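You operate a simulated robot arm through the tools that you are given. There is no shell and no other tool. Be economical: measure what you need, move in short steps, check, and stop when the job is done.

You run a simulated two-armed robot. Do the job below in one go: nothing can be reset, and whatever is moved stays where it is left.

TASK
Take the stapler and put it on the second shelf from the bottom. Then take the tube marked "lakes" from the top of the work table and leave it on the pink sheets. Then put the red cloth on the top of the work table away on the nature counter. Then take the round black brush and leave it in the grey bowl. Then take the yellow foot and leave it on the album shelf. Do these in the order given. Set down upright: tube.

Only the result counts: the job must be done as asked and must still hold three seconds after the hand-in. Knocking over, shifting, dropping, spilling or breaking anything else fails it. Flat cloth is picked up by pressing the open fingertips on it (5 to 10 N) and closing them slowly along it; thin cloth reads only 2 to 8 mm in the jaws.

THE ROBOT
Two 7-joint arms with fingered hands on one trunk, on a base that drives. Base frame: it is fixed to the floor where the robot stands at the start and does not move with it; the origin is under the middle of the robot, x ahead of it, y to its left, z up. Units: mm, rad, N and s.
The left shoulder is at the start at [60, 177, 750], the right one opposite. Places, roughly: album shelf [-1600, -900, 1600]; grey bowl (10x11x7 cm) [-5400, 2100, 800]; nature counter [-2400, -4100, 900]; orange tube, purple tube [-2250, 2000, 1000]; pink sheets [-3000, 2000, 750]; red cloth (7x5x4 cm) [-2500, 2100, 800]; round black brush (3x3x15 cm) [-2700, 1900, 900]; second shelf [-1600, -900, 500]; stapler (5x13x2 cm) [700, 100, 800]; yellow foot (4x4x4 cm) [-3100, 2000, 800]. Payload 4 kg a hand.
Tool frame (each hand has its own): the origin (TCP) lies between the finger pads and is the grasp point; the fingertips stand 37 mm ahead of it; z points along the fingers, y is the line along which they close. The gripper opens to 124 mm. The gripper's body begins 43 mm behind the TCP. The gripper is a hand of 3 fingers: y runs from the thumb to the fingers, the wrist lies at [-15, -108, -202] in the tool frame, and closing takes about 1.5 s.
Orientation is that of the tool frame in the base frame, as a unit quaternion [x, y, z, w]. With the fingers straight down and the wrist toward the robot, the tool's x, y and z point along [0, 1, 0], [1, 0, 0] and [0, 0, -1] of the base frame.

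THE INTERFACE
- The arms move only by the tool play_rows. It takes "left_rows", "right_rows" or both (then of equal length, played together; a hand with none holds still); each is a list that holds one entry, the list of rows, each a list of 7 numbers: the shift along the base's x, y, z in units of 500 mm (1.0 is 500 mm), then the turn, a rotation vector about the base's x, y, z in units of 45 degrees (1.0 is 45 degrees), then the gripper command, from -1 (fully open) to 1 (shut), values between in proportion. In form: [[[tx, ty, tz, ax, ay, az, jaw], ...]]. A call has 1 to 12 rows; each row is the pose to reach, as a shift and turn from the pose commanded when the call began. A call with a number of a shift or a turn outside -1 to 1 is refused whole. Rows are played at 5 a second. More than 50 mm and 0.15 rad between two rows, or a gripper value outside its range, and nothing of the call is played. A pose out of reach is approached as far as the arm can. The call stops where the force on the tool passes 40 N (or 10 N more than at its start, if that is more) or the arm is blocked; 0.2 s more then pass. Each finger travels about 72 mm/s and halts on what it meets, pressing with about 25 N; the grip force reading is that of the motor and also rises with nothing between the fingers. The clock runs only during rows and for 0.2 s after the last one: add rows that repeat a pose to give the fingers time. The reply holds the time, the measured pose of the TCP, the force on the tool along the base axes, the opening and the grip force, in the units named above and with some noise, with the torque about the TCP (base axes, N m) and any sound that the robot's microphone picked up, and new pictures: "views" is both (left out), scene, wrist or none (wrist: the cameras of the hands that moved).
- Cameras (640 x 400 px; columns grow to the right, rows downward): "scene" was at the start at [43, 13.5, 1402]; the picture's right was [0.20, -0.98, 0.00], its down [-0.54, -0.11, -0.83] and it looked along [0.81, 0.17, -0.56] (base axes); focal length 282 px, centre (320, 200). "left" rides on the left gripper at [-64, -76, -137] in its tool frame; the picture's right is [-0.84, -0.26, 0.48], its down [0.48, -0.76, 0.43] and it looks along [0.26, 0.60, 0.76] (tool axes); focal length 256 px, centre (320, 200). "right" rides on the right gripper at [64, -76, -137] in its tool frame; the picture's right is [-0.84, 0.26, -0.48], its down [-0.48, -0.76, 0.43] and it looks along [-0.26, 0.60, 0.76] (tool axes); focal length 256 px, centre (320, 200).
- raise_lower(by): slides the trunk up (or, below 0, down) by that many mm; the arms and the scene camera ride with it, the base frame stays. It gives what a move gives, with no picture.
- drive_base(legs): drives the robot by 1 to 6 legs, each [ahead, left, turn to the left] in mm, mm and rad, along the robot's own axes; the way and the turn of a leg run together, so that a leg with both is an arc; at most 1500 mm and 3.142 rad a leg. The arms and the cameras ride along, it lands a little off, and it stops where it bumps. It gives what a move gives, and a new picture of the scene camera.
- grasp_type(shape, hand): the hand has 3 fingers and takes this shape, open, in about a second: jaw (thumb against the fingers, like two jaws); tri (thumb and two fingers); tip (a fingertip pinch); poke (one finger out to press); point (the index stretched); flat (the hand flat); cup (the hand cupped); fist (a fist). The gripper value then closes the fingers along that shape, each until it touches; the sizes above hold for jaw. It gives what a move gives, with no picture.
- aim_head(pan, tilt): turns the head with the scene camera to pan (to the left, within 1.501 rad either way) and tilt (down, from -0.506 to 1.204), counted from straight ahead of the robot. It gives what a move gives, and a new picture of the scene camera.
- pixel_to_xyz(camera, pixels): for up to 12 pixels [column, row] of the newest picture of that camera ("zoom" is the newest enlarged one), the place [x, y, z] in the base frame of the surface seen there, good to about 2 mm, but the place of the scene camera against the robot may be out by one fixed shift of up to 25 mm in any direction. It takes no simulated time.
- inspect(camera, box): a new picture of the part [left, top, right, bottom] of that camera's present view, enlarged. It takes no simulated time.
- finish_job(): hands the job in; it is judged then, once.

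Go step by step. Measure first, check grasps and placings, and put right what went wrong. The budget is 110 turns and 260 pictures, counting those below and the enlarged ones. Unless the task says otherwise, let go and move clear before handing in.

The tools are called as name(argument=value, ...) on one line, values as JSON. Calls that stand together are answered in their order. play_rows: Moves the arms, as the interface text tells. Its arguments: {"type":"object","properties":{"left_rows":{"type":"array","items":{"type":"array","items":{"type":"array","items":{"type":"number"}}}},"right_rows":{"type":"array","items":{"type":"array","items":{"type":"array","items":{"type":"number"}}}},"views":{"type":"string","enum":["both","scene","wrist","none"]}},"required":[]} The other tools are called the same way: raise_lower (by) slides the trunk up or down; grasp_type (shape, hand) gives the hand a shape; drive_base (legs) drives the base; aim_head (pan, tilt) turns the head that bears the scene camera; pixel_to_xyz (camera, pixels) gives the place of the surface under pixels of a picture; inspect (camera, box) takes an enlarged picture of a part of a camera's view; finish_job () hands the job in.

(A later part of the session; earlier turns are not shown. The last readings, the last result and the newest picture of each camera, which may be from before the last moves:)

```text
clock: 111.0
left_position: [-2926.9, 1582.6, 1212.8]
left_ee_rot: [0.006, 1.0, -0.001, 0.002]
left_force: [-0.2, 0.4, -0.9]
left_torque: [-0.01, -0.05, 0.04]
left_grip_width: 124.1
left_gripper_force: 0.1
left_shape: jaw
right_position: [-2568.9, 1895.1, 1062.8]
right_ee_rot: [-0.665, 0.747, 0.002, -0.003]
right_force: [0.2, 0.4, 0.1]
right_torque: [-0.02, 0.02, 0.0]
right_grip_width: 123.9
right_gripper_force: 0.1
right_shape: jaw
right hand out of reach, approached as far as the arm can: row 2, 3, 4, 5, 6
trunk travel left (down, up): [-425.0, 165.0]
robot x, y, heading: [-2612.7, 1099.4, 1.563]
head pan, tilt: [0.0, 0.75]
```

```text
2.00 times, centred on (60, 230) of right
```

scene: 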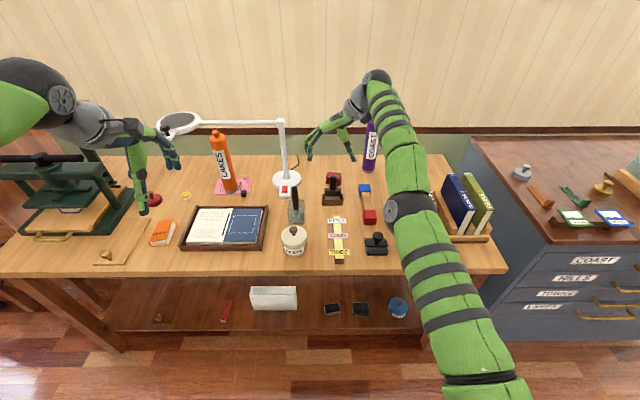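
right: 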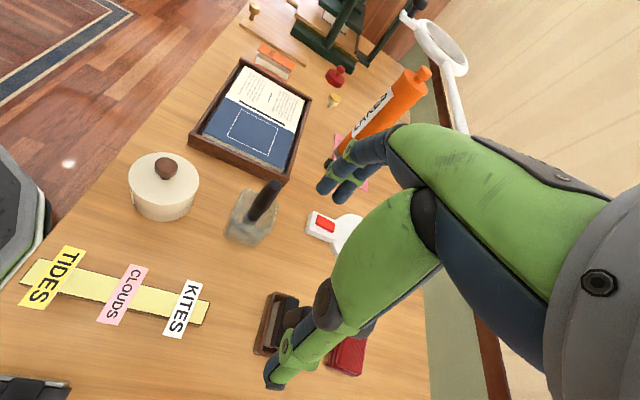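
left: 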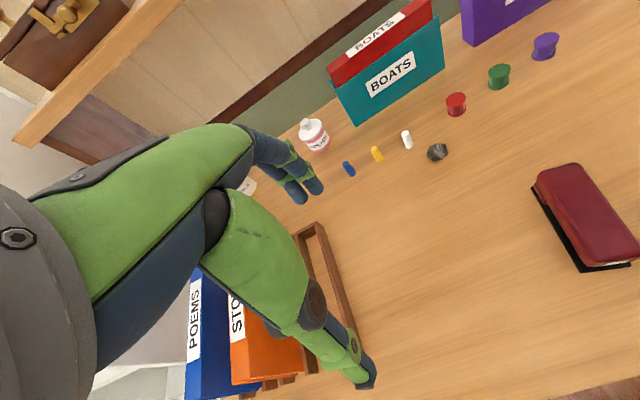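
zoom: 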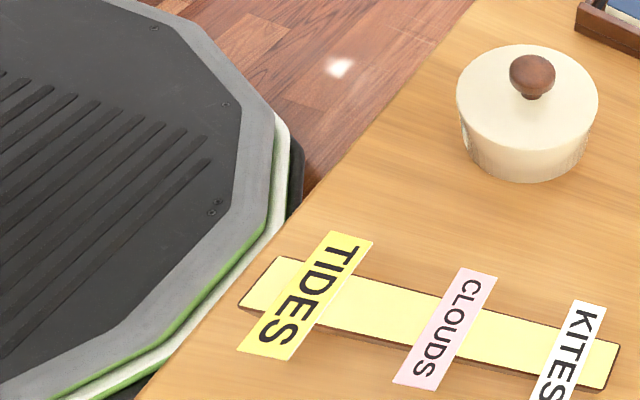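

The base front is at y≈1410 and the table edge at 1656, so there is room for 165 mm more.

drive_base(legs=[[165, 0, 0]])

play_rows(right_rows=[[[0, 0, 0, 0, 0, 0, -1]]], views="wrist")

```text
clock: 112.4
left_position: [-2926.4, 1743.3, 1213.5]
left_ee_rot: [0.003, 1.0, -0.001, -0.001]
left_force: [0.6, 0.3, 0.1]
left_torque: [0.01, -0.06, 0.0]
left_grip_width: 123.8
left_gripper_force: 0.0
left_shape: jaw
right_position: [-2569.5, 2054.9, 1060.9]
right_ee_rot: [-0.665, 0.747, 0.003, -0.003]
right_force: [0.1, 0.4, -0.5]
right_torque: [-0.01, -0.01, 0.0]
right_grip_width: 123.9
right_gripper_force: 0.1
right_shape: jaw
trunk travel left (down, up): [-425.0, 165.0]
robot x, y, heading: [-2611.4, 1254.6, 1.559]
head pan, tilt: [0.0, 0.75]
```

scene: 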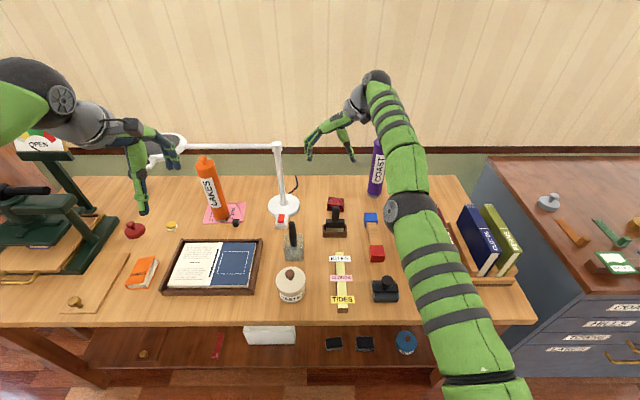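

```text
clock: 112.8
left_position: [-2926.7, 1741.5, 1212.5]
left_ee_rot: [0.003, 1.0, 0.001, 0.0]
left_force: [1.3, 0.1, -1.2]
left_torque: [-0.01, -0.03, -0.03]
left_grip_width: 124.0
left_gripper_force: 0.1
left_shape: jaw
right_position: [-2570.1, 2054.6, 1061.9]
right_ee_rot: [-0.665, 0.747, 0.003, -0.002]
right_force: [0.2, -0.1, 0.3]
right_torque: [-0.02, -0.05, 0.03]
right_grip_width: 123.6
right_gripper_force: 0.1
right_shape: jaw
trunk travel left (down, up): [-425.0, 165.0]
robot x, y, heading: [-2615.7, 1261.0, 1.569]
head pan, tilt: [0.0, 0.75]
```

right: 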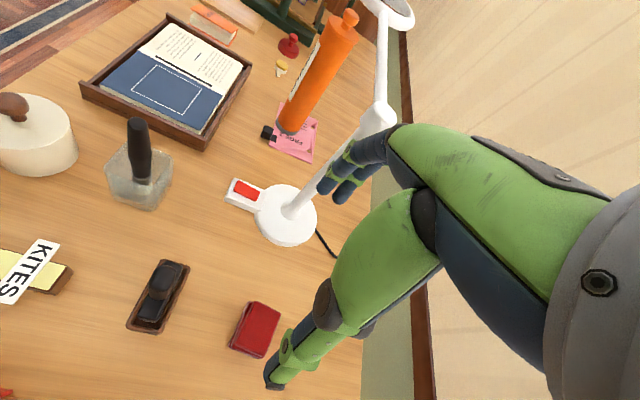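

Within reach now, tool yaw right. I go over the cloth and down, checking at z 850.

play_rows(right_rows=[[[0.016, 0.025, -0.08, 0, 0, 0, -1], [0.032, 0.05, -0.16, 0, 0, 0, -1], [0.048, 0.075, -0.24, 0, 0, 0, -1], [0.048, 0.075, -0.32, 0, 0, 0, -1], [0.048, 0.075, -0.39, 0, 0, 0, -1], [0.048, 0.075, -0.424, 0, 0, 0, -1], [0.048, 0.075, -0.424, 0, 0, 0, -1]]], views="both")

```text
clock: 114.4
left_position: [-2928.0, 1742.0, 1213.9]
left_ee_rot: [0.002, 1.0, 0.0, 0.0]
left_force: [0.8, 0.3, -0.4]
left_torque: [0.01, -0.02, -0.06]
left_grip_width: 123.8
left_gripper_force: 0.2
left_shape: jaw
right_position: [-2545.5, 2084.2, 851.2]
right_ee_rot: [-0.666, 0.746, 0.003, -0.003]
right_force: [0.1, -0.8, 1.1]
right_torque: [0.0, 0.02, -0.03]
right_grip_width: 124.1
right_gripper_force: 0.1
right_shape: jaw
right hand out of reach, approached as far as the arm can: row 2, 3, 4, 5, 6, 7
trunk travel left (down, up): [-425.0, 165.0]
robot x, y, heading: [-2614.1, 1257.8, 1.571]
head pan, tilt: [0.0, 0.75]
```

scene: 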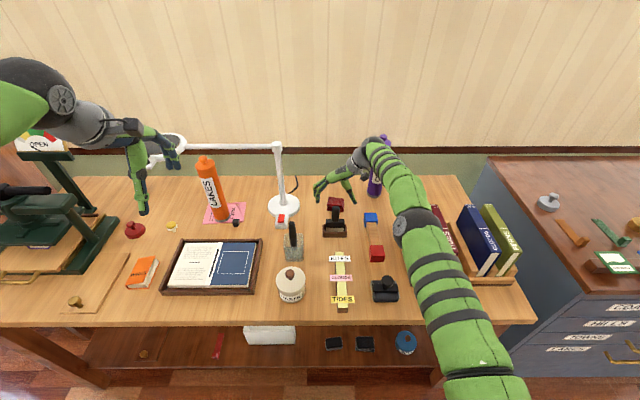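
right: 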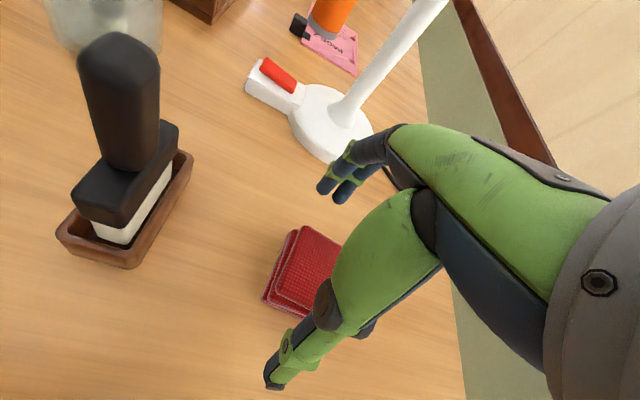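

Fingers straddle the cloth at z 851, hand slightly short in y but over it. I lower to just above the table.

play_rows(right_rows=[[[0, 0.006, -0.02, 0, 0, 0, -1], [0, 0.01, -0.04, 0, 0, 0, -1], [0, 0.014, -0.058, 0, 0, 0, -1], [0, 0.014, -0.062, 0, 0, 0, -1], [0, 0.014, -0.062, 0, 0, 0, -1]]], views="wrist")

```text
clock: 115.6
left_position: [-2926.9, 1741.0, 1213.7]
left_ee_rot: [0.003, 1.0, 0.001, 0.0]
left_force: [-0.2, -0.1, -0.2]
left_torque: [0.02, 0.01, 0.04]
left_grip_width: 123.7
left_gripper_force: 0.3
left_shape: jaw
right_position: [-2545.1, 2083.3, 821.3]
right_ee_rot: [-0.665, 0.747, 0.003, -0.003]
right_force: [0.5, 1.0, 0.1]
right_torque: [-0.04, 0.01, 0.02]
right_grip_width: 123.8
right_gripper_force: 0.0
right_shape: jaw
right hand out of reach, approached as far as the arm can: row 2, 3, 4, 5
trunk travel left (down, up): [-425.0, 165.0]
robot x, y, heading: [-2609.6, 1255.4, 1.567]
head pan, tilt: [0.0, 0.75]
```

right: 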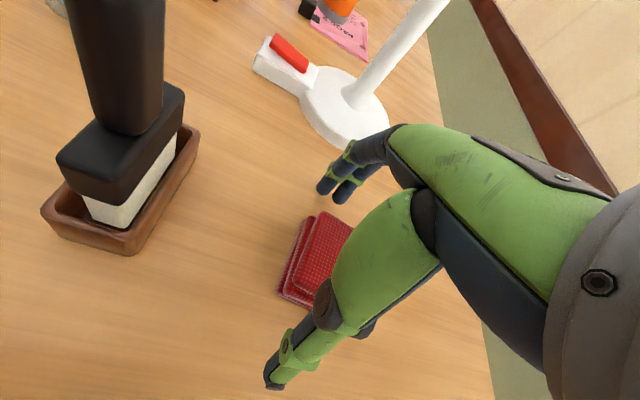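

At z 821. I close on the cloth.

play_rows(right_rows=[[[0, 0, 0, 0, 0, 0, -0.6], [0, 0, 0, 0, 0, 0, -0.3], [0, 0, 0, 0, 0, 0, 0], [0, 0, 0, 0, 0, 0, 0.3], [0, 0, 0, 0, 0, 0, 0.6], [0, 0, 0, 0, 0, 0, 1], [0, 0, 0, 0, 0, 0, 1], [0, 0, 0, 0, 0, 0, 1], [0, 0, 0, 0, 0, 0, 1]]], views="wrist")

```text
clock: 117.6
left_position: [-2927.0, 1741.8, 1214.0]
left_ee_rot: [0.003, 1.0, 0.0, 0.0]
left_force: [-0.2, -0.2, 1.2]
left_torque: [-0.01, -0.01, -0.02]
left_grip_width: 123.7
left_gripper_force: 0.1
left_shape: jaw
right_position: [-2544.6, 2083.8, 822.4]
right_ee_rot: [-0.665, 0.747, 0.003, -0.002]
right_force: [2.7, 0.3, 5.9]
right_torque: [0.04, 0.14, -0.01]
right_grip_width: 85.7
right_gripper_force: 25.2
right_shape: jaw
trunk travel left (down, up): [-425.0, 165.0]
robot x, y, heading: [-2612.2, 1256.8, 1.568]
head pan, tilt: [0.0, 0.75]
```

right: 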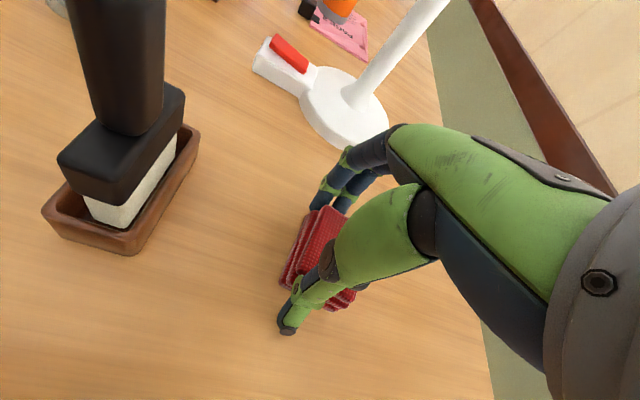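

Gripping with 25 N. I lift 100 mm and check.

play_rows(right_rows=[[[0, 0, 0.02, 0, 0, 0, 1], [0, 0, 0.06, 0, 0, 0, 1], [0, 0, 0.12, 0, 0, 0, 1], [0, 0, 0.2, 0, 0, 0, 1], [0, 0, 0.2, 0, 0, 0, 1]]], views="both")

```text
clock: 118.8
left_position: [-2926.7, 1741.9, 1213.1]
left_ee_rot: [0.003, 1.0, 0.0, 0.0]
left_force: [-0.6, -0.8, -0.1]
left_torque: [0.0, 0.02, -0.03]
left_grip_width: 123.9
left_gripper_force: 0.1
left_shape: jaw
right_position: [-2544.0, 2079.9, 921.8]
right_ee_rot: [-0.665, 0.746, 0.002, -0.004]
right_force: [-0.1, -0.2, -0.4]
right_torque: [-0.02, -0.03, -0.02]
right_grip_width: 85.9
right_gripper_force: 25.0
right_shape: jaw
trunk travel left (down, up): [-425.0, 165.0]
robot x, y, heading: [-2614.8, 1259.4, 1.567]
head pan, tilt: [0.0, 0.75]
```

scene: 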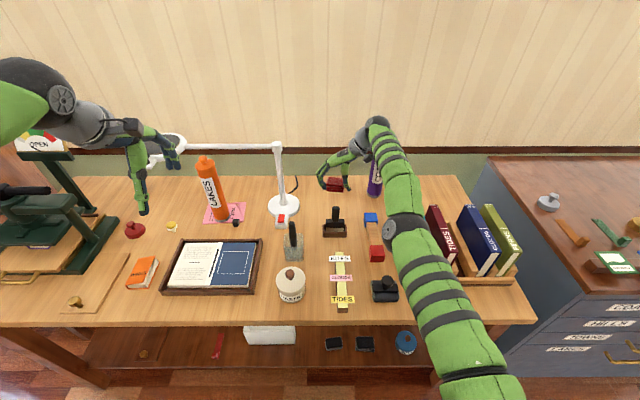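
right: 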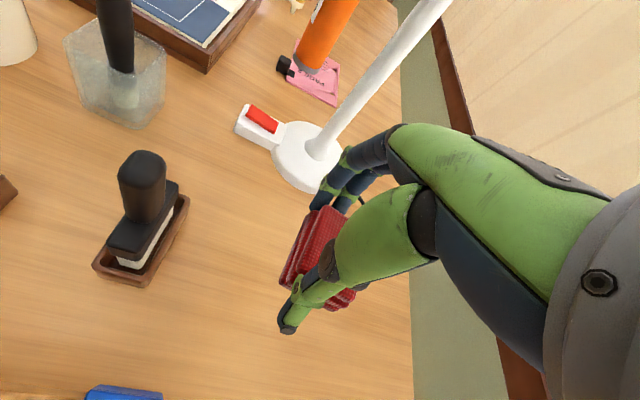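

The cloth is held. I lift further, draw the hand in, back away and turn to look toward the nature counter.

play_rows(right_rows=[[[0, -0.01, 0.09, 0, 0, 0, 1], [0, -0.02, 0.18, 0, 0, 0, 1], [0, -0.04, 0.27, 0, 0, 0, 1], [0.02, -0.12, 0.32, 0, 0, 0, 1], [0.04, -0.2, 0.32, 0, 0, 0, 1], [0.06, -0.28, 0.32, 0, 0, 0, 1], [0.08, -0.36, 0.32, 0, 0, 0, 1], [0.1, -0.44, 0.32, 0, 0, 0, 1]]], views="none")

drive_base(legs=[[-900, 0, 0], [0, 0, 1.57], [0, 0, 1.57]])

aim_head(pan=0.0, tilt=0.2)

```text
clock: 120.6
left_position: [-2925.6, 1741.7, 1214.2]
left_ee_rot: [0.002, 1.0, 0.0, 0.0]
left_force: [0.1, 0.0, 0.2]
left_torque: [0.0, 0.0, -0.01]
left_grip_width: 123.8
left_gripper_force: 0.1
left_shape: jaw
right_position: [-2498.8, 2036.0, 1128.7]
right_ee_rot: [-0.666, 0.746, 0.002, -0.004]
right_force: [0.8, 1.3, 0.2]
right_torque: [-0.04, 0.02, -0.01]
right_grip_width: 86.1
right_gripper_force: 24.9
right_shape: jaw
right hand out of reach, approached as far as the arm can: row 4, 5, 6, 7, 8
trunk travel left (down, up): [-425.0, 165.0]
robot x, y, heading: [-2614.0, 1259.8, 1.56]
head pan, tilt: [0.0, 0.75]
```

```text
clock: 133.0
left_position: [-2301.5, -142.9, 1213.3]
left_ee_rot: [1.0, -0.007, 0.001, 0.0]
left_force: [0.2, 0.6, -0.3]
left_torque: [0.0, 0.01, 0.02]
left_grip_width: 123.9
left_gripper_force: 0.0
left_shape: jaw
right_position: [-2731.6, -433.3, 1128.3]
right_ee_rot: [0.749, 0.663, 0.003, 0.001]
right_force: [0.4, -0.3, -1.1]
right_torque: [-0.01, 0.0, -0.03]
right_grip_width: 85.9
right_gripper_force: 25.1
right_shape: jaw
trunk travel left (down, up): [-425.0, 165.0]
robot x, y, heading: [-2612.4, 343.7, -1.588]
head pan, tilt: [0.0, 0.75]
```

scene: 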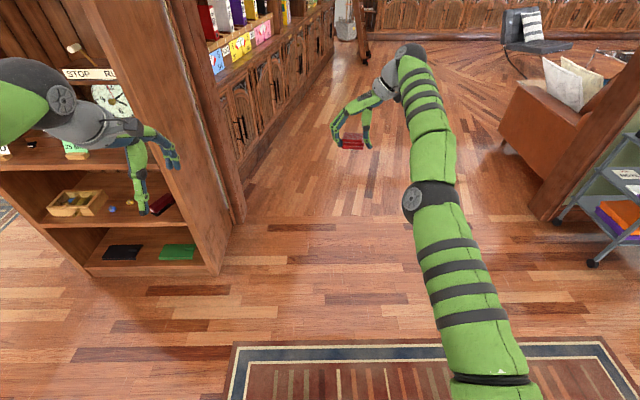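

```text
clock: 133.9
left_position: [-2302.1, -141.1, 1213.5]
left_ee_rot: [1.0, -0.007, -0.001, 0.001]
left_force: [0.3, 0.2, 0.0]
left_torque: [-0.02, 0.0, 0.01]
left_grip_width: 123.8
left_gripper_force: 0.0
left_shape: jaw
right_position: [-2733.8, -432.5, 1127.6]
right_ee_rot: [0.749, 0.663, 0.003, 0.001]
right_force: [-0.7, -0.1, -0.1]
right_torque: [0.06, -0.03, 0.05]
right_grip_width: 86.1
right_gripper_force: 24.8
right_shape: jaw
trunk travel left (down, up): [-425.0, 165.0]
robot x, y, heading: [-2610.8, 343.2, -1.582]
head pan, tilt: [0.0, 0.201]
```

scene: 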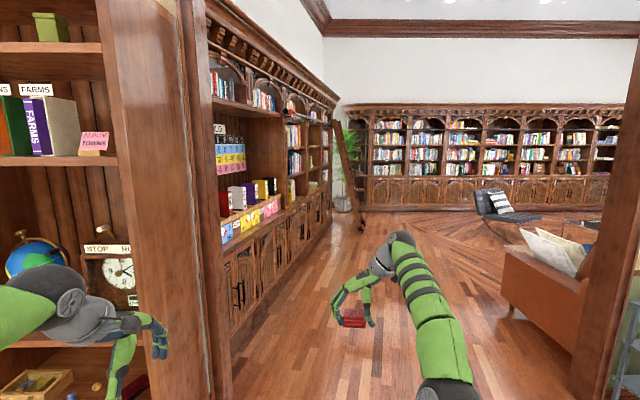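

Through the doorway a long wall bookcase with a counter runs along the left. I measure its counter and zoom to read section signs.

pixel_to_xyz(camera="scene", pixels=[[230, 235], [270, 207], [300, 197], [320, 186], [235, 290], [330, 190], [208, 300], [590, 300], [350, 260], [400, 210]])

inspect(camera="scene", box=[200, 70, 360, 260])

```text
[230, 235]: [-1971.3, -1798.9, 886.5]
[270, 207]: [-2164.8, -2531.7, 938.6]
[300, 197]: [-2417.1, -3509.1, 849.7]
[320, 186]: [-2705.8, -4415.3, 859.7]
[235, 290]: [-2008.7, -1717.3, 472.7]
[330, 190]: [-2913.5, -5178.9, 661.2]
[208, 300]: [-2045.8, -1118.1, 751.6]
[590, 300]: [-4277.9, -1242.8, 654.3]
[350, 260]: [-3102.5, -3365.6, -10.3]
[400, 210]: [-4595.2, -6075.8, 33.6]
```

```text
2.11 times, centred on (280, 165) of scene
```

zoom: 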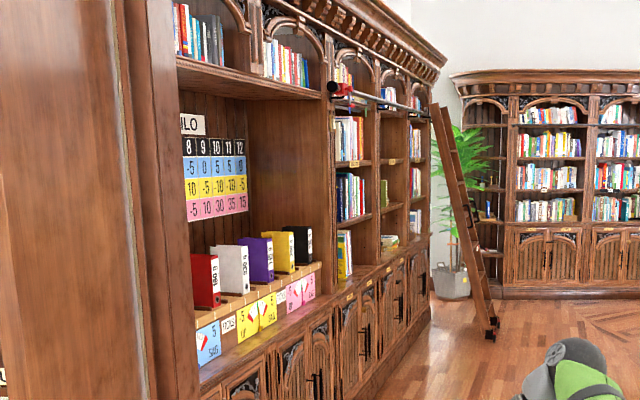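

The bookcase wall slants: counter front edge through (-2417,-3509) and (-2706,-4415). I check the couch position, then drive partway.

pixel_to_xyz(camera="scene", pixels=[[505, 275], [510, 250], [540, 330], [572, 345], [345, 215], [375, 215], [360, 220]])

drive_base(legs=[[1400, -150, 0], [1100, -150, 0]])

aim_head(pan=0.4, tilt=0.25)

```text
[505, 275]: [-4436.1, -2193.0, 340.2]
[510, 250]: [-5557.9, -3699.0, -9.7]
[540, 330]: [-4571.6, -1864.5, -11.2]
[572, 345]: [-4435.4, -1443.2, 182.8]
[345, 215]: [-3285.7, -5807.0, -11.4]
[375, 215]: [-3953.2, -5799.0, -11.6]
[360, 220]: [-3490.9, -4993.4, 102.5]
```

```text
clock: 146.4
left_position: [-2591.7, -2659.4, 1213.7]
left_ee_rot: [1.0, 0.011, 0.0, 0.0]
left_force: [-0.6, 1.1, 0.4]
left_torque: [0.03, -0.04, 0.04]
left_grip_width: 123.7
left_gripper_force: 0.1
left_shape: jaw
right_position: [-3009.2, -2964.5, 1127.3]
right_ee_rot: [0.737, 0.675, 0.004, 0.002]
right_force: [-0.1, 0.1, -0.5]
right_torque: [0.02, 0.0, 0.0]
right_grip_width: 86.0
right_gripper_force: 24.6
right_shape: jaw
trunk travel left (down, up): [-425.0, 165.0]
robot x, y, heading: [-2916.5, -2182.5, -1.55]
head pan, tilt: [0.0, 0.201]
```

scene: 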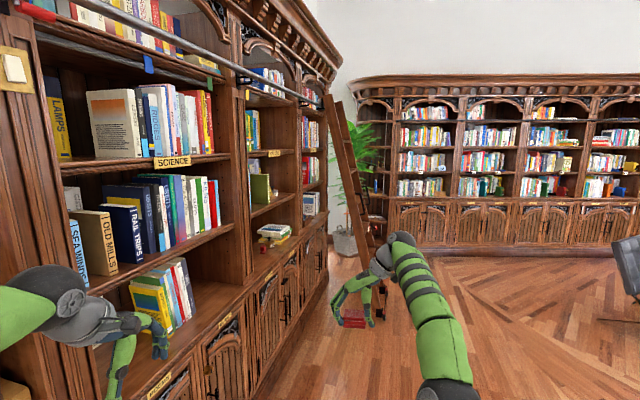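

```text
clock: 147.2
left_position: [-2590.7, -2658.2, 1212.6]
left_ee_rot: [1.0, 0.01, 0.0, 0.0]
left_force: [0.0, 0.1, -0.1]
left_torque: [0.02, -0.03, -0.02]
left_grip_width: 123.5
left_gripper_force: 0.1
left_shape: jaw
right_position: [-3009.7, -2963.9, 1128.2]
right_ee_rot: [0.737, 0.676, 0.005, 0.001]
right_force: [-0.2, -0.5, -0.5]
right_torque: [0.0, 0.02, 0.01]
right_grip_width: 86.2
right_gripper_force: 25.3
right_shape: jaw
trunk travel left (down, up): [-425.0, 165.0]
robot x, y, heading: [-2915.8, -2184.5, -1.551]
head pan, tilt: [0.4, 0.25]
```

scene: 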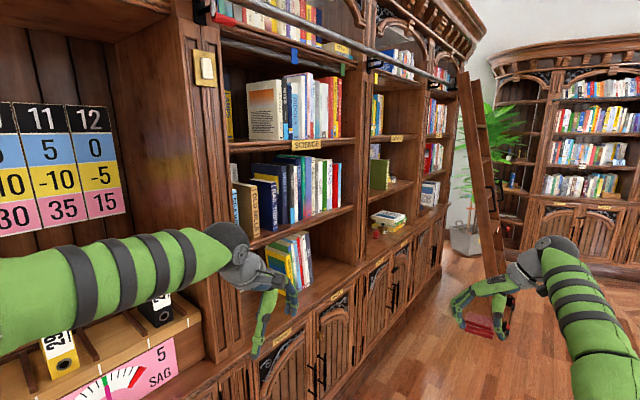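

Bay labels sit on the shelf edges; I zoom to find NATURE and measure the counters.

inspect(camera="scene", box=[330, 170, 460, 300])

pixel_to_xyz(camera="scene", pixels=[[335, 297], [383, 261], [425, 225], [388, 220], [385, 240], [420, 205], [410, 240], [300, 320], [310, 280], [365, 255], [490, 275], [470, 90]])

```text
3.08 times, centred on (395, 235) of scene
```

zoom: 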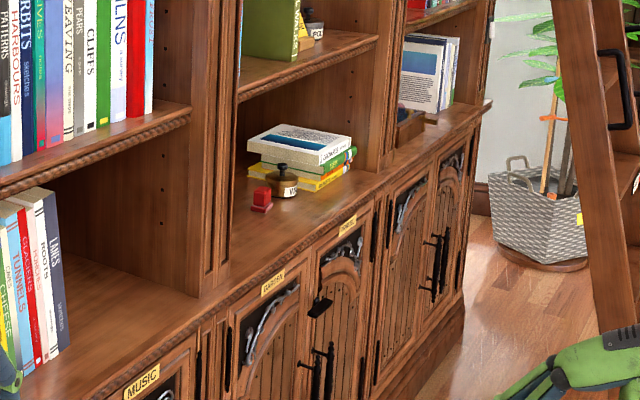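

```text
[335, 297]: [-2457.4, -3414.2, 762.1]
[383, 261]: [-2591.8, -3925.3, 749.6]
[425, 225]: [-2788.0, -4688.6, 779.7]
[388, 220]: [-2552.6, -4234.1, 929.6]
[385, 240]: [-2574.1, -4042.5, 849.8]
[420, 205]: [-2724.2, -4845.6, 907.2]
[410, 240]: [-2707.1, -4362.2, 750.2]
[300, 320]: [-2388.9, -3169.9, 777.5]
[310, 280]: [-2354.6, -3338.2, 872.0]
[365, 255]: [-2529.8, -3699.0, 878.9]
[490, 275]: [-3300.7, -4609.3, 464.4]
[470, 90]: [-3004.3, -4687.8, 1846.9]
```

The bay at y≈-4100 has a book stack, brass jar and red stamp; I read its shelf sign at (397,138).

inspect(camera="scene", box=[360, 110, 460, 170])

drive_base(legs=[[1200, -150, 0.6]])

aim_head(pan=0.3, tilt=0.35)

```text
6.40 times, centred on (410, 140) of scene
```

zoom: 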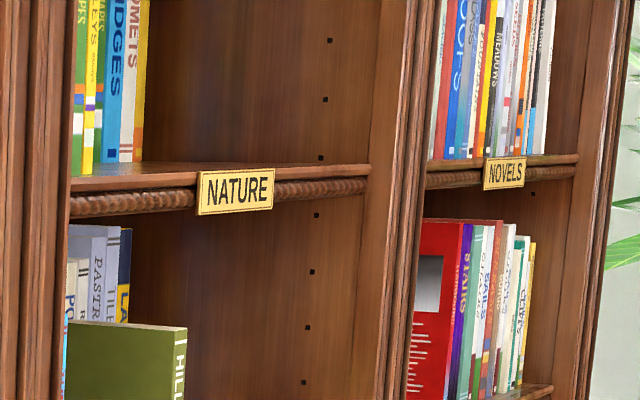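

```text
clock: 151.0
left_position: [-2413.7, -3222.9, 1217.0]
left_ee_rot: [0.985, 0.174, -0.003, 0.001]
left_force: [-21.5, 4.5, 2.0]
left_torque: [-0.23, 0.08, -1.41]
left_grip_width: 118.2
left_gripper_force: 0.1
left_shape: jaw
right_position: [-2691.2, -3651.6, 1129.1]
right_ee_rot: [0.608, 0.794, 0.004, 0.002]
right_force: [-1.3, -0.2, -0.3]
right_torque: [-0.04, 0.02, 0.01]
right_grip_width: 86.0
right_gripper_force: 24.6
right_shape: jaw
trunk travel left (down, up): [-425.0, 165.0]
robot x, y, heading: [-2867.6, -2889.2, -1.202]
head pan, tilt: [0.4, 0.25]
stopped in leg 1: the force on the tool passed its limit (the readings are from after the stop); the commanded pose is now the measured one
```

scene: 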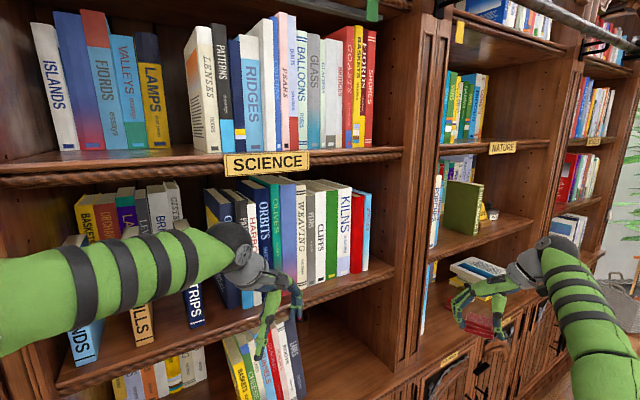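

```text
clock: 151.7
left_position: [-2411.2, -3222.3, 1216.8]
left_ee_rot: [0.984, 0.176, -0.002, 0.0]
left_force: [-26.4, 7.4, 4.1]
left_torque: [-0.16, 0.03, -1.51]
left_grip_width: 117.9
left_gripper_force: 0.1
left_shape: jaw
right_position: [-2691.2, -3651.7, 1129.6]
right_ee_rot: [0.609, 0.793, 0.005, 0.002]
right_force: [-0.2, 0.5, -0.1]
right_torque: [0.02, 0.03, 0.01]
right_grip_width: 86.0
right_gripper_force: 25.2
right_shape: jaw
trunk travel left (down, up): [-425.0, 165.0]
robot x, y, heading: [-2871.3, -2888.3, -1.201]
head pan, tilt: [0.3, 0.351]
```

scene: 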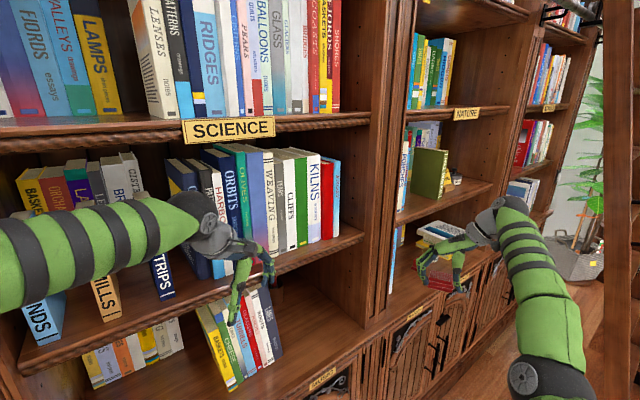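

The left hand touched the SCIENCE shelf edge (−21 N) and the drive stopped. NATURE bay is confirmed. I move straight away from the bookcase and inspect.

inspect(camera="scene", box=[140, 140, 380, 300])

drive_base(legs=[[0, -250, 0]])

```text
2.50 times, centred on (260, 220) of scene
```

zoom: 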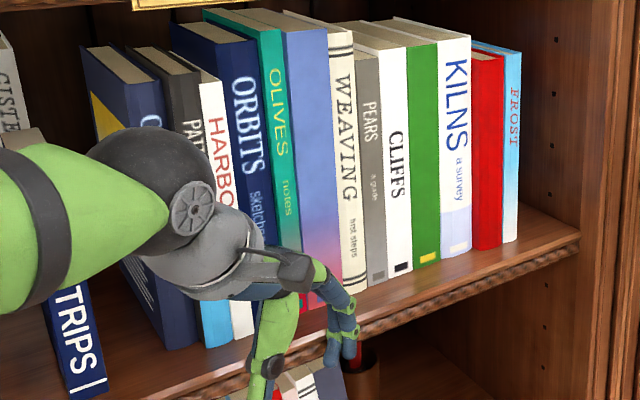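

```text
clock: 153.5
left_position: [-2643.3, -3313.3, 1215.3]
left_ee_rot: [0.984, 0.179, -0.002, 0.001]
left_force: [0.4, -0.9, -0.3]
left_torque: [0.0, 0.0, 0.0]
left_grip_width: 123.9
left_gripper_force: 0.1
left_shape: jaw
right_position: [-2922.2, -3744.3, 1128.0]
right_ee_rot: [0.607, 0.795, 0.004, 0.001]
right_force: [0.1, 0.3, -0.2]
right_torque: [0.02, 0.03, 0.02]
right_grip_width: 85.7
right_gripper_force: 25.0
right_shape: jaw
trunk travel left (down, up): [-425.0, 165.0]
robot x, y, heading: [-3107.1, -2980.6, -1.196]
head pan, tilt: [0.3, 0.351]
```

scene: 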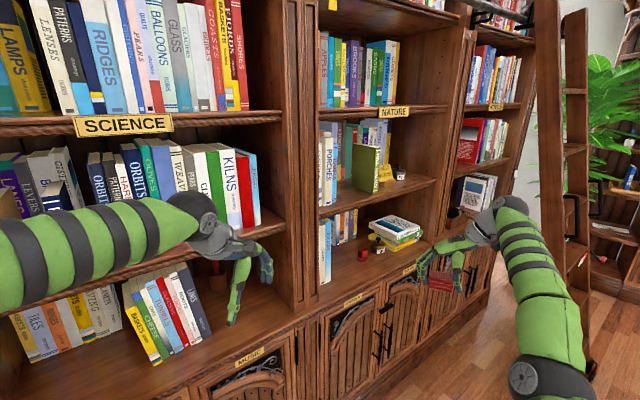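

Books look undisturbed. I measure the nature counter, its objects and the shelf above.

pixel_to_xyz(camera="scene", pixels=[[350, 262], [345, 275], [365, 262], [380, 268], [395, 255], [363, 250], [380, 243], [420, 232], [345, 283], [390, 205], [345, 250], [415, 248]])

inspect(camera="scene", box=[300, 150, 460, 300])

```text
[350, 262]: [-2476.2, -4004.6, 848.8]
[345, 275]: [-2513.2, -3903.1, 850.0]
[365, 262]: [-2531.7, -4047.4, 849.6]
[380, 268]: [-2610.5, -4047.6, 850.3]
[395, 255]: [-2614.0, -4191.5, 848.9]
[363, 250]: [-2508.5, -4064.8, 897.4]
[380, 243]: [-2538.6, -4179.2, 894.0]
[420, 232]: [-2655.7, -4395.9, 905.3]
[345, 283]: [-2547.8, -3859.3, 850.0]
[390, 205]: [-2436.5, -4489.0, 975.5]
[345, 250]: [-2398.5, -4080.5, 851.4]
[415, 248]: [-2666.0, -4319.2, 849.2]
```

```text
2.67 times, centred on (380, 225) of scene
```

zoom: 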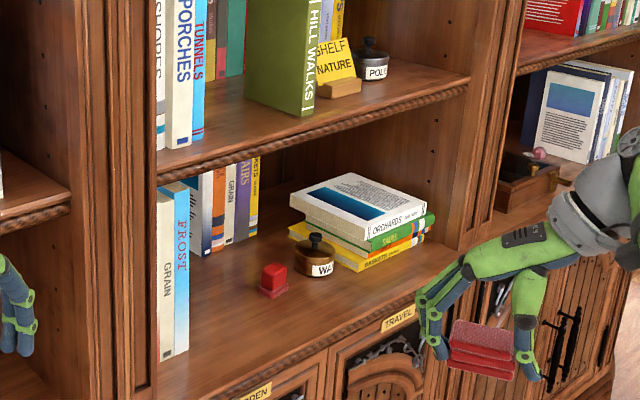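

Counter z≈858; free spot between the side books and the red stamp around (-2533,-3961). I drive to a stand-off square to the bay.

drive_base(legs=[[399, -598, 0], [0, 0, 0.942]])

aim_head(pan=0.0, tilt=0.5)

```text
clock: 159.8
left_position: [-2977.2, -3386.8, 1214.4]
left_ee_rot: [0.796, 0.605, -0.002, 0.001]
left_force: [0.2, 0.7, -0.4]
left_torque: [-0.03, -0.02, -0.02]
left_grip_width: 124.0
left_gripper_force: 0.0
left_shape: jaw
right_position: [-2794.9, -3867.4, 1127.4]
right_ee_rot: [0.182, 0.983, 0.004, -0.001]
right_force: [0.1, -0.2, -0.6]
right_torque: [-0.04, -0.02, 0.0]
right_grip_width: 85.9
right_gripper_force: 25.1
right_shape: jaw
trunk travel left (down, up): [-425.0, 165.0]
robot x, y, heading: [-3519.8, -3564.3, -0.26]
head pan, tilt: [0.3, 0.351]
```

scene: 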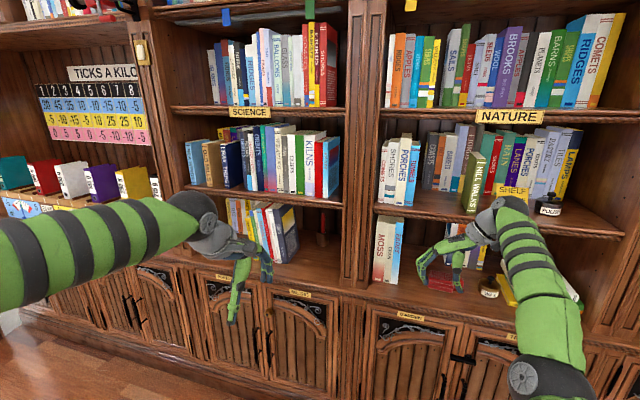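

```text
clock: 160.6
left_position: [-2976.6, -3387.8, 1216.4]
left_ee_rot: [0.796, 0.605, -0.002, 0.003]
left_force: [0.0, 0.1, -0.9]
left_torque: [0.01, 0.0, 0.02]
left_grip_width: 123.6
left_gripper_force: 0.1
left_shape: jaw
right_position: [-2795.1, -3865.3, 1127.6]
right_ee_rot: [0.181, 0.983, 0.003, -0.001]
right_force: [-0.1, 0.5, -0.4]
right_torque: [0.0, 0.0, -0.02]
right_grip_width: 85.9
right_gripper_force: 24.7
right_shape: jaw
trunk travel left (down, up): [-425.0, 165.0]
robot x, y, heading: [-3518.8, -3566.2, -0.256]
head pan, tilt: [0.0, 0.499]
```

scene: 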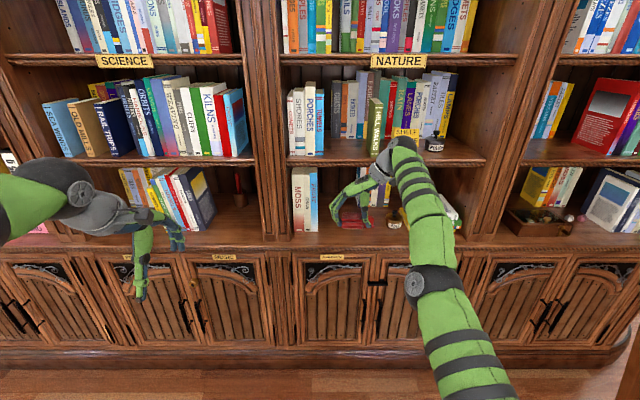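

Square to the bay. I measure shelf and counter edges, and rotate the hand so its wrist is toward the robot.

pixel_to_xyz(camera="scene", pixels=[[340, 160], [340, 155], [320, 240], [320, 232], [312, 205], [318, 225], [296, 225], [345, 235], [405, 62], [395, 220], [440, 145]])

play_rows(right_rows=[[[0, 0, 0, 0, 0, -0.154, 1], [0, 0, 0, 0, 0, -0.308, 1], [0, 0, 0, 0, 0, -0.462, 1], [0, 0, 0, 0, 0, -0.615, 1], [0, 0, 0, 0, 0, -0.769, 1], [0, 0, 0, 0, 0, -0.923, 1]]], views="none")

play_rows(right_rows=[[[0, 0, 0, 0, 0, -0.154, 1], [0, 0, 0, 0, 0, -0.308, 1], [0, 0, 0, 0, 0, -0.462, 1], [0, 0, 0, 0, 0, -0.615, 1], [0, 0, 0, 0, 0, -0.769, 1], [0, 0, 0, 0, 0, -0.923, 1]]], views="both")

```text
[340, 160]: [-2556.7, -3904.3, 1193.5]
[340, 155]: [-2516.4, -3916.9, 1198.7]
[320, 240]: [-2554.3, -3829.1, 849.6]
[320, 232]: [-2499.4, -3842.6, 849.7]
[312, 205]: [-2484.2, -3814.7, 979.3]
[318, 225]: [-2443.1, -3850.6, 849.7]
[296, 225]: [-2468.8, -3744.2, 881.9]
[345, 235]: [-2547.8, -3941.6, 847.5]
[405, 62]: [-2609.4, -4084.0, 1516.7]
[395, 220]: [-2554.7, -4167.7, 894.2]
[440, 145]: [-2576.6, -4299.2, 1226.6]
```

```text
clock: 162.0
left_position: [-2977.2, -3388.3, 1215.6]
left_ee_rot: [0.796, 0.605, -0.002, 0.002]
left_force: [0.7, 0.4, -0.8]
left_torque: [-0.01, -0.03, 0.04]
left_grip_width: 123.8
left_gripper_force: 0.1
left_shape: jaw
right_position: [-2732.0, -3881.5, 1151.6]
right_ee_rot: [0.52, 0.854, 0.003, 0.0]
right_force: [-0.8, 0.6, 0.2]
right_torque: [0.0, 0.01, 0.0]
right_grip_width: 85.9
right_gripper_force: 24.7
right_shape: jaw
right hand out of reach, approached as far as the arm can: row 1, 2, 3, 4, 5, 6
trunk travel left (down, up): [-425.0, 165.0]
robot x, y, heading: [-3519.4, -3565.8, -0.265]
head pan, tilt: [0.0, 0.499]
```

```text
clock: 163.4
left_position: [-2975.7, -3388.0, 1215.5]
left_ee_rot: [0.797, 0.604, -0.002, 0.002]
left_force: [-0.1, -0.2, 0.4]
left_torque: [0.01, -0.02, 0.0]
left_grip_width: 123.7
left_gripper_force: 0.1
left_shape: jaw
right_position: [-2706.3, -3883.4, 1162.7]
right_ee_rot: [0.788, 0.615, 0.003, 0.001]
right_force: [-1.3, 0.0, -0.4]
right_torque: [0.03, -0.03, 0.02]
right_grip_width: 85.7
right_gripper_force: 25.0
right_shape: jaw
right hand out of reach, approached as far as the arm can: row 1, 2, 3, 4, 5, 6
trunk travel left (down, up): [-425.0, 165.0]
robot x, y, heading: [-3518.1, -3567.3, -0.256]
head pan, tilt: [0.0, 0.499]
```

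scene: 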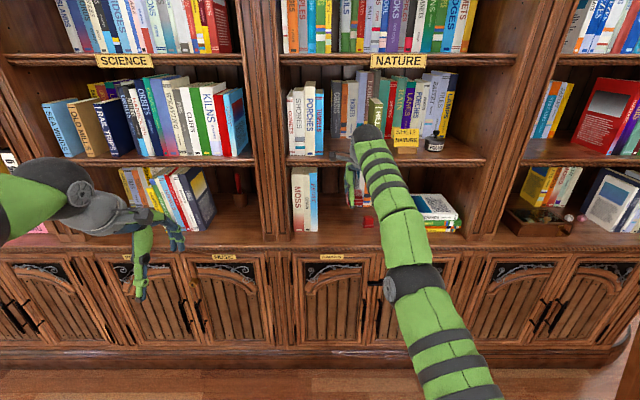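
right: 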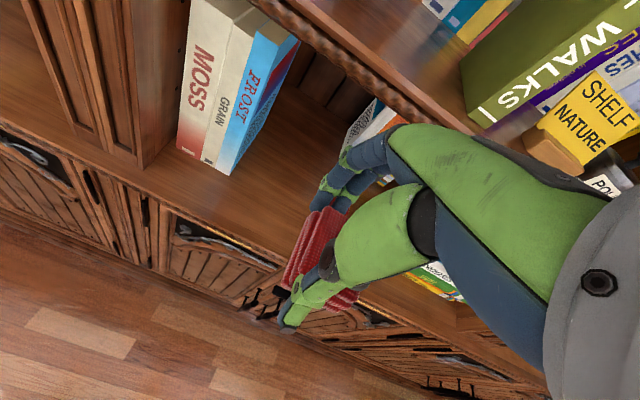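

The shelf above (z≈1190) is nearly flush, gap ≈330 mm, so the hand can go in low with its wrist outside. I measure the spot with the wrist camera.

pixel_to_xyz(camera="right", pixels=[[228, 172], [270, 100], [240, 190], [280, 240], [265, 262], [285, 180], [210, 210], [395, 105], [500, 130], [200, 160]])

inspect(camera="scene", box=[270, 140, 430, 260])

```text
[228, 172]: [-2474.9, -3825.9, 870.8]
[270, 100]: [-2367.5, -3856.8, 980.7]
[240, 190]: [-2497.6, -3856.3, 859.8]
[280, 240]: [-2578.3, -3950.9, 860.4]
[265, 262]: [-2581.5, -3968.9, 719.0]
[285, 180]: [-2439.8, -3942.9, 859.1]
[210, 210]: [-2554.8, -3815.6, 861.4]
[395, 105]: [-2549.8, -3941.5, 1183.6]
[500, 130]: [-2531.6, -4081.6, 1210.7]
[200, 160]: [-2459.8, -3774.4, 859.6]
```

```text
3.33 times, centred on (350, 200) of scene
```

zoom: 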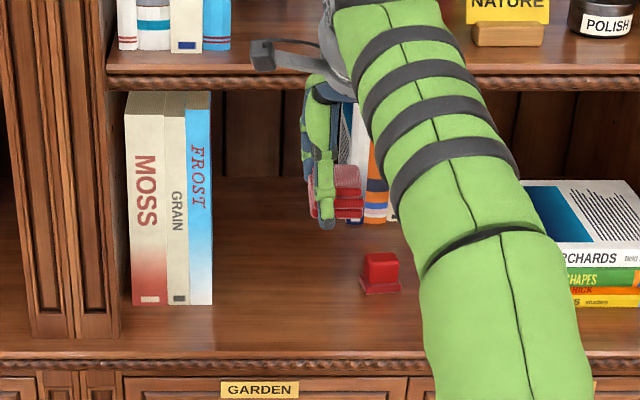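

Target (-2535,-3930) at counter z 860: 115 mm clear to books and stamp. I lower the hand in front of the counter to z≈925.

play_rows(right_rows=[[[0, 0, -0.09, 0, 0, 0, 1], [0, 0, -0.18, 0, 0, 0, 1], [0, 0, -0.27, 0, 0, 0, 1], [0, 0, -0.36, 0, 0, 0, 1], [0, 0, -0.44, 0, 0, 0, 1], [0, 0, -0.474, 0, 0, 0, 1], [0, 0, -0.474, 0, 0, 0, 1]]], views="none")

drive_base(legs=[[120, 0, 0]])

inspect(camera="right", box=[0, 0, 640, 400])

```text
clock: 165.0
left_position: [-2976.3, -3386.9, 1215.8]
left_ee_rot: [0.796, 0.605, -0.001, 0.001]
left_force: [-0.3, -0.2, -0.4]
left_torque: [-0.03, 0.01, 0.0]
left_grip_width: 124.0
left_gripper_force: 0.0
left_shape: jaw
right_position: [-2648.4, -3889.6, 937.6]
right_ee_rot: [0.788, 0.616, 0.004, 0.002]
right_force: [0.6, -0.2, -0.4]
right_torque: [-0.01, -0.01, 0.0]
right_grip_width: 85.8
right_gripper_force: 25.4
right_shape: jaw
right hand out of reach, approached as far as the arm can: row 1, 2, 3, 4, 5, 6, 7
trunk travel left (down, up): [-425.0, 165.0]
robot x, y, heading: [-3517.7, -3563.7, -0.257]
head pan, tilt: [0.0, 0.499]
```

```text
clock: 166.3
left_position: [-2859.5, -3419.3, 1214.3]
left_ee_rot: [0.796, 0.606, -0.002, 0.001]
left_force: [0.2, 0.0, -0.9]
left_torque: [0.02, 0.04, 0.02]
left_grip_width: 123.8
left_gripper_force: 0.1
left_shape: jaw
right_position: [-2531.0, -3920.6, 937.1]
right_ee_rot: [0.788, 0.616, 0.004, 0.001]
right_force: [0.7, -0.4, -1.0]
right_torque: [0.04, 0.02, 0.01]
right_grip_width: 86.1
right_gripper_force: 24.5
right_shape: jaw
trunk travel left (down, up): [-425.0, 165.0]
robot x, y, heading: [-3401.6, -3596.2, -0.254]
head pan, tilt: [0.0, 0.499]
```

scene: 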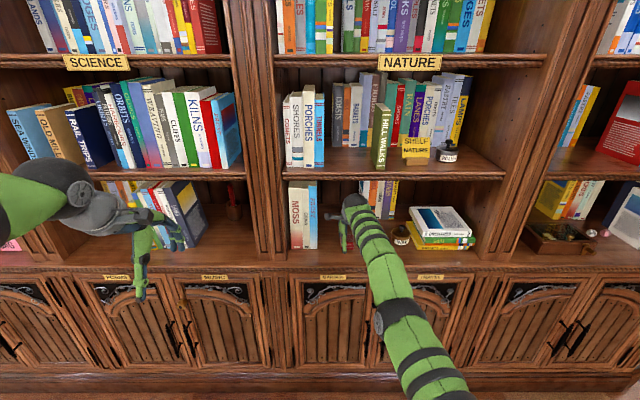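

```text
1.00 times, centred on (320, 200) of right (not enlarged: the box is as wide or as high as the picture)
```

zoom: 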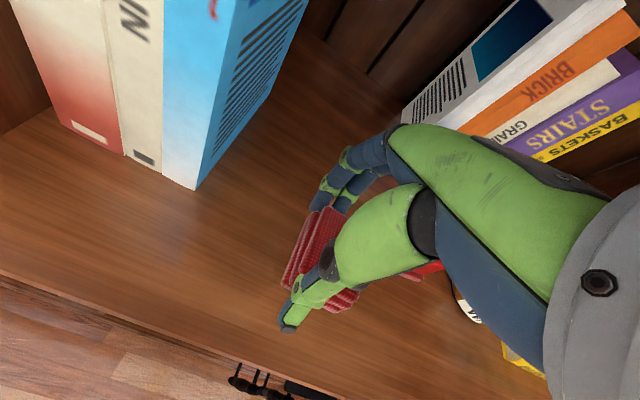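

In place above the counter without contact. I lower to touch-down.

play_rows(right_rows=[[[0, 0, -0.03, 0, 0, 0, 1], [0, 0, -0.056, 0, 0, 0, 1], [0, 0, -0.064, 0, 0, 0, 1], [0, 0, -0.069, 0, 0, 0, 1], [0, 0, -0.069, 0, 0, 0, 1]]], views="wrist")

```text
clock: 167.5
left_position: [-2860.0, -3417.8, 1215.5]
left_ee_rot: [0.796, 0.605, -0.002, 0.002]
left_force: [0.2, 0.2, 0.1]
left_torque: [0.02, 0.03, 0.0]
left_grip_width: 124.0
left_gripper_force: 0.0
left_shape: jaw
right_position: [-2529.1, -3919.4, 903.1]
right_ee_rot: [0.788, 0.615, 0.003, 0.001]
right_force: [-0.4, 0.6, 2.2]
right_torque: [-0.01, -0.11, 0.02]
right_grip_width: 86.0
right_gripper_force: 24.8
right_shape: jaw
trunk travel left (down, up): [-425.0, 165.0]
robot x, y, heading: [-3406.6, -3598.2, -0.255]
head pan, tilt: [0.0, 0.499]
```

right: 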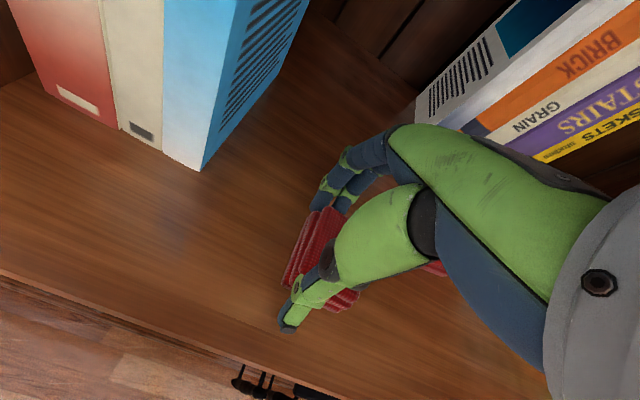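

Contact (+2.2 N). I open, then lift straight up a little.

play_rows(right_rows=[[[0, 0, 0, 0, 0, 0, 0.5], [0, 0, 0, 0, 0, 0, 0.1], [0, 0, 0, 0, 0, 0, -0.3], [0, 0, 0, 0, 0, 0, -0.6], [0, 0, 0, 0, 0, 0, -0.85], [0, 0, 0, 0, 0, 0, -0.85], [0, 0, 0, 0, 0, 0, -0.85], [0, 0, 0.04, 0, 0, 0, -0.85], [0, 0, 0.07, 0, 0, 0, -0.85], [0, 0, 0.07, 0, 0, 0, -0.85]]], views="wrist")

```text
clock: 169.7
left_position: [-2859.9, -3419.4, 1215.4]
left_ee_rot: [0.796, 0.606, -0.003, 0.001]
left_force: [0.3, 0.1, 0.3]
left_torque: [0.05, 0.02, -0.03]
left_grip_width: 123.8
left_gripper_force: 0.1
left_shape: jaw
right_position: [-2532.2, -3921.1, 939.0]
right_ee_rot: [0.788, 0.615, 0.003, 0.001]
right_force: [-0.5, -0.9, -0.3]
right_torque: [-0.02, -0.03, -0.01]
right_grip_width: 114.4
right_gripper_force: 0.0
right_shape: jaw
trunk travel left (down, up): [-425.0, 165.0]
robot x, y, heading: [-3406.1, -3594.4, -0.26]
head pan, tilt: [0.0, 0.499]
```

right: 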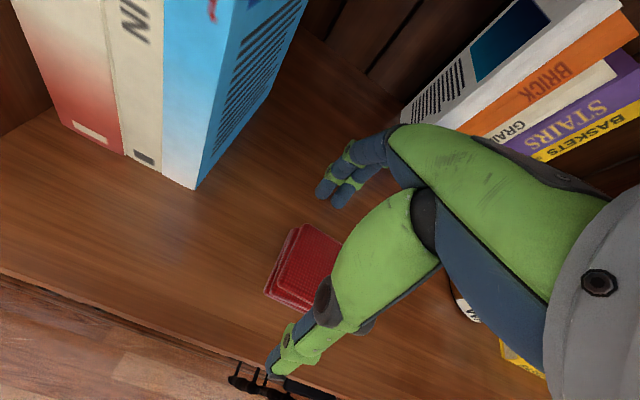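

The cloth lies on the nature counter. I raise the hand 25 mm more, back out, turn and drive back to the work table.

play_rows(right_rows=[[[0, 0, 0.03, 0, 0, 0, -0.85], [0, 0, 0.05, 0, 0, 0, -0.85]]], views="none")

drive_base(legs=[[-400, 0, 0]])

inspect(camera="scene", box=[260, 130, 480, 270])

drive_base(legs=[[0, 0, 1.83], [1400, -500, 0], [1400, -400, 0], [1400, -200, 0]])

```text
clock: 170.3
left_position: [-2857.9, -3417.5, 1214.5]
left_ee_rot: [0.796, 0.605, -0.002, 0.001]
left_force: [0.1, 1.1, 0.8]
left_torque: [0.02, -0.01, 0.02]
left_grip_width: 123.7
left_gripper_force: 0.0
left_shape: jaw
right_position: [-2532.7, -3920.6, 962.6]
right_ee_rot: [0.788, 0.615, 0.004, 0.002]
right_force: [0.2, 0.5, 1.5]
right_torque: [0.02, 0.0, -0.01]
right_grip_width: 114.7
right_gripper_force: 0.0
right_shape: jaw
trunk travel left (down, up): [-425.0, 165.0]
robot x, y, heading: [-3402.7, -3595.5, -0.257]
head pan, tilt: [0.0, 0.499]
```

```text
clock: 172.8
left_position: [-3250.3, -3313.1, 1214.3]
left_ee_rot: [0.794, 0.607, -0.002, 0.001]
left_force: [-0.2, 0.5, -0.5]
left_torque: [0.01, 0.01, -0.01]
left_grip_width: 123.8
left_gripper_force: 0.0
left_shape: jaw
right_position: [-2920.3, -3813.0, 963.0]
right_ee_rot: [0.786, 0.618, 0.004, 0.002]
right_force: [-0.2, -0.6, 0.2]
right_torque: [-0.01, 0.01, 0.0]
right_grip_width: 114.3
right_gripper_force: 0.0
right_shape: jaw
trunk travel left (down, up): [-425.0, 165.0]
robot x, y, heading: [-3792.6, -3492.2, -0.25]
head pan, tilt: [0.0, 0.499]
```

scene: 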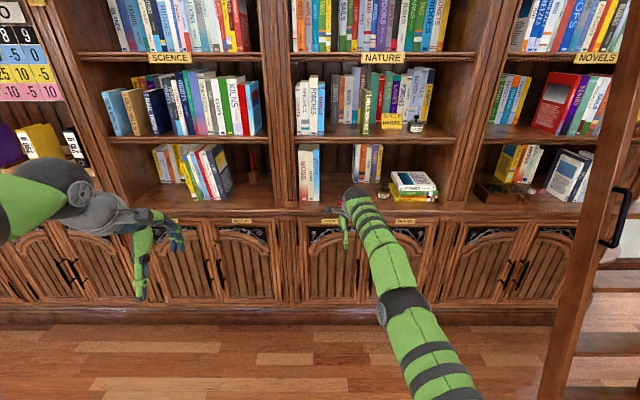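

```text
2.86 times, centred on (370, 200) of scene
```

zoom: 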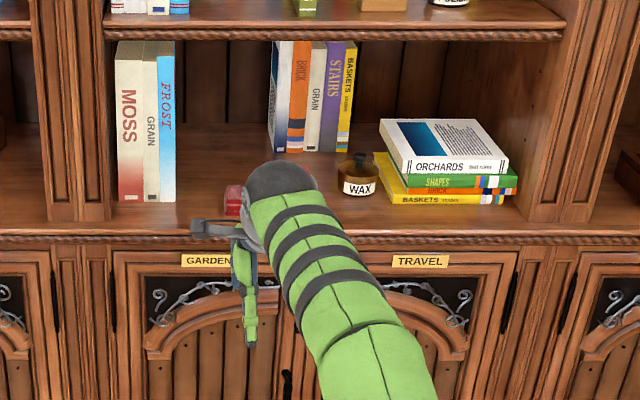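

```text
clock: 197.9
left_position: [-2842.1, 1148.6, 1214.3]
left_ee_rot: [0.023, 1.0, -0.001, 0.002]
left_force: [0.3, 0.8, -0.2]
left_torque: [0.0, -0.03, 0.02]
left_grip_width: 123.9
left_gripper_force: 0.1
left_shape: jaw
right_position: [-2425.8, 1578.8, 962.7]
right_ee_rot: [0.01, 1.0, 0.003, -0.002]
right_force: [-0.3, 0.4, 0.0]
right_torque: [-0.01, -0.01, -0.01]
right_grip_width: 114.5
right_gripper_force: 0.0
right_shape: jaw
trunk travel left (down, up): [-425.0, 165.0]
robot x, y, heading: [-2548.2, 658.5, 1.532]
head pan, tilt: [0.0, 0.499]
```

scene: 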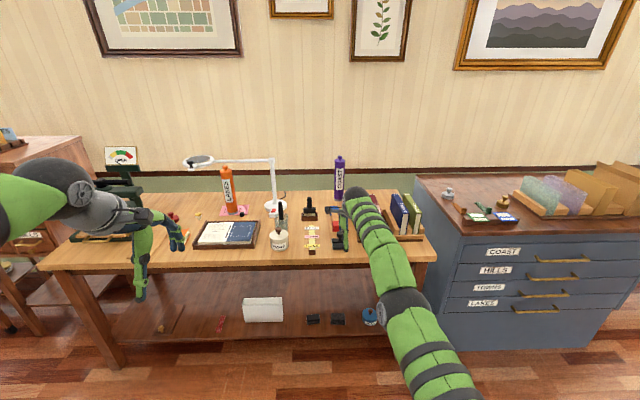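

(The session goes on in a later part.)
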